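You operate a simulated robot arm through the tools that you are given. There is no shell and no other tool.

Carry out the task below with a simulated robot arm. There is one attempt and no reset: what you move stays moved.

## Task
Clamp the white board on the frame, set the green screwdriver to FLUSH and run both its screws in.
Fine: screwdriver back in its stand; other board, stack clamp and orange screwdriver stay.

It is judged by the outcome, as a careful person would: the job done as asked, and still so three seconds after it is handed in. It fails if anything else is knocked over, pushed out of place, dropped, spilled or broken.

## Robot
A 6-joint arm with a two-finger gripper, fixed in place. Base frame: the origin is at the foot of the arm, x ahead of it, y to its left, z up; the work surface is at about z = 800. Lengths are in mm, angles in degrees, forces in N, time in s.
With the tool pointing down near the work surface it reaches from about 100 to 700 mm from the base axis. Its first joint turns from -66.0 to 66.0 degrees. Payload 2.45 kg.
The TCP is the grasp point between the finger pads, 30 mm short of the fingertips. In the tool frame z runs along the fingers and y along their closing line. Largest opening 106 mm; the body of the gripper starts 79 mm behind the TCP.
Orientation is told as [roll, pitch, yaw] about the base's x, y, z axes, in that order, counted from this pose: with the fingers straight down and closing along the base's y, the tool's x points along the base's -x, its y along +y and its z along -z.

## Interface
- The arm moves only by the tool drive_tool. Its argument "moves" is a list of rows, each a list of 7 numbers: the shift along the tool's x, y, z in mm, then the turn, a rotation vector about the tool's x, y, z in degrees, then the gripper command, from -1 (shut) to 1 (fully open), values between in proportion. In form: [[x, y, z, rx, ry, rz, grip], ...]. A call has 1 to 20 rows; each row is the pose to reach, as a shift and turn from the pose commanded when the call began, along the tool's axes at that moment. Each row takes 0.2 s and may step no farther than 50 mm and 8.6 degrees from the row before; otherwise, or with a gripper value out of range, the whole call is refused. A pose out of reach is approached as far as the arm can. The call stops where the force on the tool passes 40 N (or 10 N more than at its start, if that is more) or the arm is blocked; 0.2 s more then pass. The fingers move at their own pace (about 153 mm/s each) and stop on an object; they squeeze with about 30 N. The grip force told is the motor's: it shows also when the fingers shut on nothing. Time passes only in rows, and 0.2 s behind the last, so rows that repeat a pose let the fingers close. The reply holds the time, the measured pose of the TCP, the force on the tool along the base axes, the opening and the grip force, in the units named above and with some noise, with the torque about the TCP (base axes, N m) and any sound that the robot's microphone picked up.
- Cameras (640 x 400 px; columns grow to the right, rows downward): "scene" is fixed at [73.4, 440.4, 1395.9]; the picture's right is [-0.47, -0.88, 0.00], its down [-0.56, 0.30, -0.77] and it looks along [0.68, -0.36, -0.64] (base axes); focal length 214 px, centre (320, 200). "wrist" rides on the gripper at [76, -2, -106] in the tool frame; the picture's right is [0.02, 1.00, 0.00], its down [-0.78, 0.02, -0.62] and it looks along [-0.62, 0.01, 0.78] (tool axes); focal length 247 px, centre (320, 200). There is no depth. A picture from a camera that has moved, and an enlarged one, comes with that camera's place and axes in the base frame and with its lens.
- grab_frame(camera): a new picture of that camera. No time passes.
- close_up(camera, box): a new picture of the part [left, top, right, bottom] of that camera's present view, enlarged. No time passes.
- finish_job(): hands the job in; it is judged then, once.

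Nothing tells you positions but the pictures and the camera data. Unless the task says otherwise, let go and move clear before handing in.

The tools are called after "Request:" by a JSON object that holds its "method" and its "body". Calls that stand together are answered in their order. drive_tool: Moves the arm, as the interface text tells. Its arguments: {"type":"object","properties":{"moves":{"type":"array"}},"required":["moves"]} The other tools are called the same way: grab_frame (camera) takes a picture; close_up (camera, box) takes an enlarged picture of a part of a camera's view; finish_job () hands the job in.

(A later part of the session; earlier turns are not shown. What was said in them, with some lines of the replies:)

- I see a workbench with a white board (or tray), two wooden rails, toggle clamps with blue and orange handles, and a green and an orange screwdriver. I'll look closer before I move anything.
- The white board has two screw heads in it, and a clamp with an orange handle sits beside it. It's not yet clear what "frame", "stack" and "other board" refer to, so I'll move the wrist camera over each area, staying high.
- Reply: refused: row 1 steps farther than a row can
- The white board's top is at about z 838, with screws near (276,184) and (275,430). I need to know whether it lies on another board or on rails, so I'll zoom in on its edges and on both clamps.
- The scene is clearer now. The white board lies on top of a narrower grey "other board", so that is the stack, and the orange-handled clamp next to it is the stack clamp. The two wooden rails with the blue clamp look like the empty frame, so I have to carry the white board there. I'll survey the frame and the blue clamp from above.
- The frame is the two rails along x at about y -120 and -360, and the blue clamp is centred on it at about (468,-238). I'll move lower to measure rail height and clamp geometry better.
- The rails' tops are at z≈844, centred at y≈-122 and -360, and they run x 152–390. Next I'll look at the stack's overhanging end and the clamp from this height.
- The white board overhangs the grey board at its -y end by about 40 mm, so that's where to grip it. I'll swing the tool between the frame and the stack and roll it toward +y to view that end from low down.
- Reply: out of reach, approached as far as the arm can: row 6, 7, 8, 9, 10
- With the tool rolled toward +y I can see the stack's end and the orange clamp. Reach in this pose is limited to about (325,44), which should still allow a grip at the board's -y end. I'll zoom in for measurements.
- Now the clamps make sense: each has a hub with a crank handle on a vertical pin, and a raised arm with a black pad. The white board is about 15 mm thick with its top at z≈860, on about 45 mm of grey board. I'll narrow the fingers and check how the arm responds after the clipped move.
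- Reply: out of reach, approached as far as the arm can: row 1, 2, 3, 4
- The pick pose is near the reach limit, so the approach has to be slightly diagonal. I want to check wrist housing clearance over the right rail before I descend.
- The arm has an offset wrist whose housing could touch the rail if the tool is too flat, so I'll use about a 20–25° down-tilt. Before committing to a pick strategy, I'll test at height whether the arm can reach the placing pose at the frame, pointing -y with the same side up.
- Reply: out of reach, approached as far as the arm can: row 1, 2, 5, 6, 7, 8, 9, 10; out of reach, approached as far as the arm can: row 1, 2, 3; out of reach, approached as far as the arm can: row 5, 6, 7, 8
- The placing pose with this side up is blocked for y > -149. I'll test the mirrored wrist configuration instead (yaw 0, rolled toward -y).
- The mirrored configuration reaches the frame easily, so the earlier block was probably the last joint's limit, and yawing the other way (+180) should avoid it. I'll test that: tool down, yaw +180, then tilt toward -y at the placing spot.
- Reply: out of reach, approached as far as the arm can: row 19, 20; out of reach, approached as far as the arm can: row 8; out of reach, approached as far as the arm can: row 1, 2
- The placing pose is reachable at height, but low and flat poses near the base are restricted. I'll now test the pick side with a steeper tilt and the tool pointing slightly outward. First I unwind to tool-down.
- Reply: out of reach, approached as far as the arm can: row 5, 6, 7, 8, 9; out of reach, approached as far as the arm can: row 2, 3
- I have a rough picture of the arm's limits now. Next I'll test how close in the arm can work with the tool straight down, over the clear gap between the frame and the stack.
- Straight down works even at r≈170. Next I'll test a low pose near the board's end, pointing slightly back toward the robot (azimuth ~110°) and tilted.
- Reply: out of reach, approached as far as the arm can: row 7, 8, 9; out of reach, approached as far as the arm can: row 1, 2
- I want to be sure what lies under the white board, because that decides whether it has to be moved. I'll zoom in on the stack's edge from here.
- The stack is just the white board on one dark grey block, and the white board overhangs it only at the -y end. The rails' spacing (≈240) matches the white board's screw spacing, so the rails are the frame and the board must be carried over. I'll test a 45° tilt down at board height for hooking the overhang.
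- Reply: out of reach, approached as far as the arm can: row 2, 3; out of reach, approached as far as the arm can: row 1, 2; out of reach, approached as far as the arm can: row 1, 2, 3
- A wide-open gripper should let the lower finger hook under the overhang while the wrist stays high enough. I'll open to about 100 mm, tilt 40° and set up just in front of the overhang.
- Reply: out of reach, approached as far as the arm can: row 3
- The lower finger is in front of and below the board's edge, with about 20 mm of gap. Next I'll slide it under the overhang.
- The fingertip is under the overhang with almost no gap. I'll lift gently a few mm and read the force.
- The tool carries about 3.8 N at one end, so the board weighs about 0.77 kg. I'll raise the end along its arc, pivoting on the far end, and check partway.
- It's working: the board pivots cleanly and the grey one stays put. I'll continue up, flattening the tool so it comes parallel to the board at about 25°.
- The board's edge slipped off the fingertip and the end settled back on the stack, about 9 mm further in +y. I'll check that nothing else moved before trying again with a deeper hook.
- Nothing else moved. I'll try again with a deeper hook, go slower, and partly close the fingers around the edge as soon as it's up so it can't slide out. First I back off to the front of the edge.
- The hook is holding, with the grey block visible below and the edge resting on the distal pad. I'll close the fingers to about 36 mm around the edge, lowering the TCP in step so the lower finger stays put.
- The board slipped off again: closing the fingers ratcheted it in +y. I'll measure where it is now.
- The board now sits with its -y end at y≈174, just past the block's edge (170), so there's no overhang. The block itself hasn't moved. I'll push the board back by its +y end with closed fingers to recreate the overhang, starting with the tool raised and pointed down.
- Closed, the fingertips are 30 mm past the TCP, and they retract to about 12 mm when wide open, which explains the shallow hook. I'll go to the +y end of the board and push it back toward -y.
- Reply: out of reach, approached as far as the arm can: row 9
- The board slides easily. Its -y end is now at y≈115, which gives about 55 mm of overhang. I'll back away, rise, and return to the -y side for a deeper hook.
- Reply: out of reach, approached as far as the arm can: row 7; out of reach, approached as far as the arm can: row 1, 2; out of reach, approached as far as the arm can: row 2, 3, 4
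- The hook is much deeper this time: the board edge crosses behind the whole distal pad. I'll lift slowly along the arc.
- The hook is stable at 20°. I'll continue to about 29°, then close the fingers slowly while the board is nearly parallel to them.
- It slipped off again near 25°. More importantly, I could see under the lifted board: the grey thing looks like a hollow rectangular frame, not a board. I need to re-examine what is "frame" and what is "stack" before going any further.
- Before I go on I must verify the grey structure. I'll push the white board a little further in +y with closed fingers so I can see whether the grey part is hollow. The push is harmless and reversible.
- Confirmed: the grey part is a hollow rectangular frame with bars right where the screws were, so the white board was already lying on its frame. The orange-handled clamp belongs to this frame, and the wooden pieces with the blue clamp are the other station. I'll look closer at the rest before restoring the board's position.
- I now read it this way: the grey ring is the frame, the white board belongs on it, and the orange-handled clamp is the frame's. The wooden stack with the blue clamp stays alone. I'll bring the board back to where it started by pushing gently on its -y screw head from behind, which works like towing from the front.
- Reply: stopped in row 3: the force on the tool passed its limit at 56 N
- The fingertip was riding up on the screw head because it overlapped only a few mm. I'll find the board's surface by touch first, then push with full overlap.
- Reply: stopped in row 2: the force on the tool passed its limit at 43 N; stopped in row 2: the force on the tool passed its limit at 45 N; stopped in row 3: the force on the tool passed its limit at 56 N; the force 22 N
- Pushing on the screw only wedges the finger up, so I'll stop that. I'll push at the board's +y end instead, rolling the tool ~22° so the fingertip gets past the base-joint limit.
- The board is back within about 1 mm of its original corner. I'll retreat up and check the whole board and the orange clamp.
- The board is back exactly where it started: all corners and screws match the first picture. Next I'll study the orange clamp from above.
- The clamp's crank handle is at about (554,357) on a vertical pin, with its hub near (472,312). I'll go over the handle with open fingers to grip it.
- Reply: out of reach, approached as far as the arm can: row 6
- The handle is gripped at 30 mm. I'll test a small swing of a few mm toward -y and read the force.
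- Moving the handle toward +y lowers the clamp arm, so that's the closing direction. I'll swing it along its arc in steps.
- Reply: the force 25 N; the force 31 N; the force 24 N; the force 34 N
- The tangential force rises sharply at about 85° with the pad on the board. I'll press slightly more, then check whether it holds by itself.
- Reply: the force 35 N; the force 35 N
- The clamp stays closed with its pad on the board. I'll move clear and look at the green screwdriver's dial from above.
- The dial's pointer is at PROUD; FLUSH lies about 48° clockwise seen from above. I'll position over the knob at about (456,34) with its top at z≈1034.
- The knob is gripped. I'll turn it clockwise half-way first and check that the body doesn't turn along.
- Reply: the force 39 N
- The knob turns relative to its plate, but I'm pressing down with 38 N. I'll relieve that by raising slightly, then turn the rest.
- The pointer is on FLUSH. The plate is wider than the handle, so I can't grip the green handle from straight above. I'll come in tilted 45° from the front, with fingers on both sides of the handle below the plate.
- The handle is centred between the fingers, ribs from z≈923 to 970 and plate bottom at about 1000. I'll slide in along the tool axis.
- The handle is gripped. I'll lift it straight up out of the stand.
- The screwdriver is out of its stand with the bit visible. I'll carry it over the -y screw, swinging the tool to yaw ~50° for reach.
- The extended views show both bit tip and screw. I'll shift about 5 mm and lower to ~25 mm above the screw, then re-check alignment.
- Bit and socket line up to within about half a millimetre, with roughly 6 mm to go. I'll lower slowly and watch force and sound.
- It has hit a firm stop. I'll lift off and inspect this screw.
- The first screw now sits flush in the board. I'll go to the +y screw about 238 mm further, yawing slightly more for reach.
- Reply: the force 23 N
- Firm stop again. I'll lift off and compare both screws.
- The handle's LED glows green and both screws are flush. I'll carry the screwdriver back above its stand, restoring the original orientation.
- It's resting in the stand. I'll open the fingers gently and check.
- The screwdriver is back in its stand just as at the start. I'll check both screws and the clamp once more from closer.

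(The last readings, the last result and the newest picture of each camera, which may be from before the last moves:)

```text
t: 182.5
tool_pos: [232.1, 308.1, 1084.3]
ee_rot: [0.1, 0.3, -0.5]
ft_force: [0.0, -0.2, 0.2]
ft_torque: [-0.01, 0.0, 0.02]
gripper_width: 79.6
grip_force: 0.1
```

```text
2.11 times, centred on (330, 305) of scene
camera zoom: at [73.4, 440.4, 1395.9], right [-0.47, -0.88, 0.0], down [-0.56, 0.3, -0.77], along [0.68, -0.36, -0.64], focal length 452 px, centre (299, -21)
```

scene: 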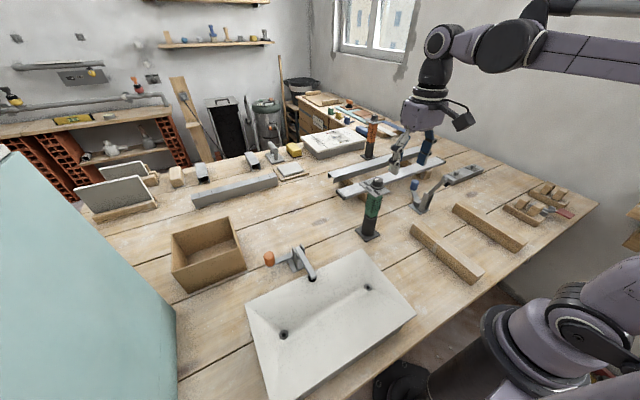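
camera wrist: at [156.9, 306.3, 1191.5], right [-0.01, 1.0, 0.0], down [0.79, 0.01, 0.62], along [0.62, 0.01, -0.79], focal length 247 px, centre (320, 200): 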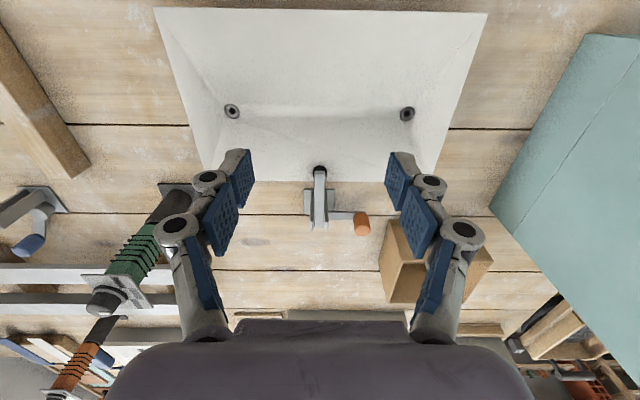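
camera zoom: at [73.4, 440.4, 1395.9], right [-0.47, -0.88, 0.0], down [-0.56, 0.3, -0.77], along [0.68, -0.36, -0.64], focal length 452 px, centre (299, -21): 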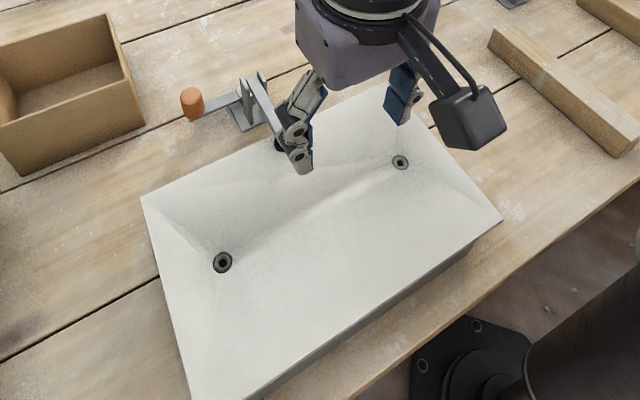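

I see both screws flush, the orange clamp shut with its pad on the white board, and the green screwdriver back in its stand set to FLUSH. The blue clamp, wooden pieces and orange screwdriver are untouched and the arm is clear, so I'll hand in.

Request:
{"method": "finish_job", "body": {}}

```text
The job is handed in.
```

I see both screws sitting flush in the white board, the orange clamp closed on it, and the green screwdriver back in its stand set to FLUSH. I've handed the job in.

- **Which frame:** I took the hollow grey ring under the white board as the frame, and the wooden rails with the blue clamp as the stack. If you meant the wooden rails, the board is clamped and screwed in the wrong place. I never found a clear "other board".
- **Extra handling of the board:** At first I thought it had to be carried to the rails. I tried to lift one end three times and it slipped back onto the frame each time. I also pushed it about on the frame, including once against a screw head until the force limit stopped the arm. Before clamping, I pushed it back to within about 1 mm of where it started.
- **Screws:** Each ran in until it hit a firm stop, and both look level with the surface in close-up. A green light on the handle was lit after the second one.
- **Left alone:** I did not touch the blue clamp, the wooden rails or the orange screwdriver, and the grey frame didn't move when I checked it.
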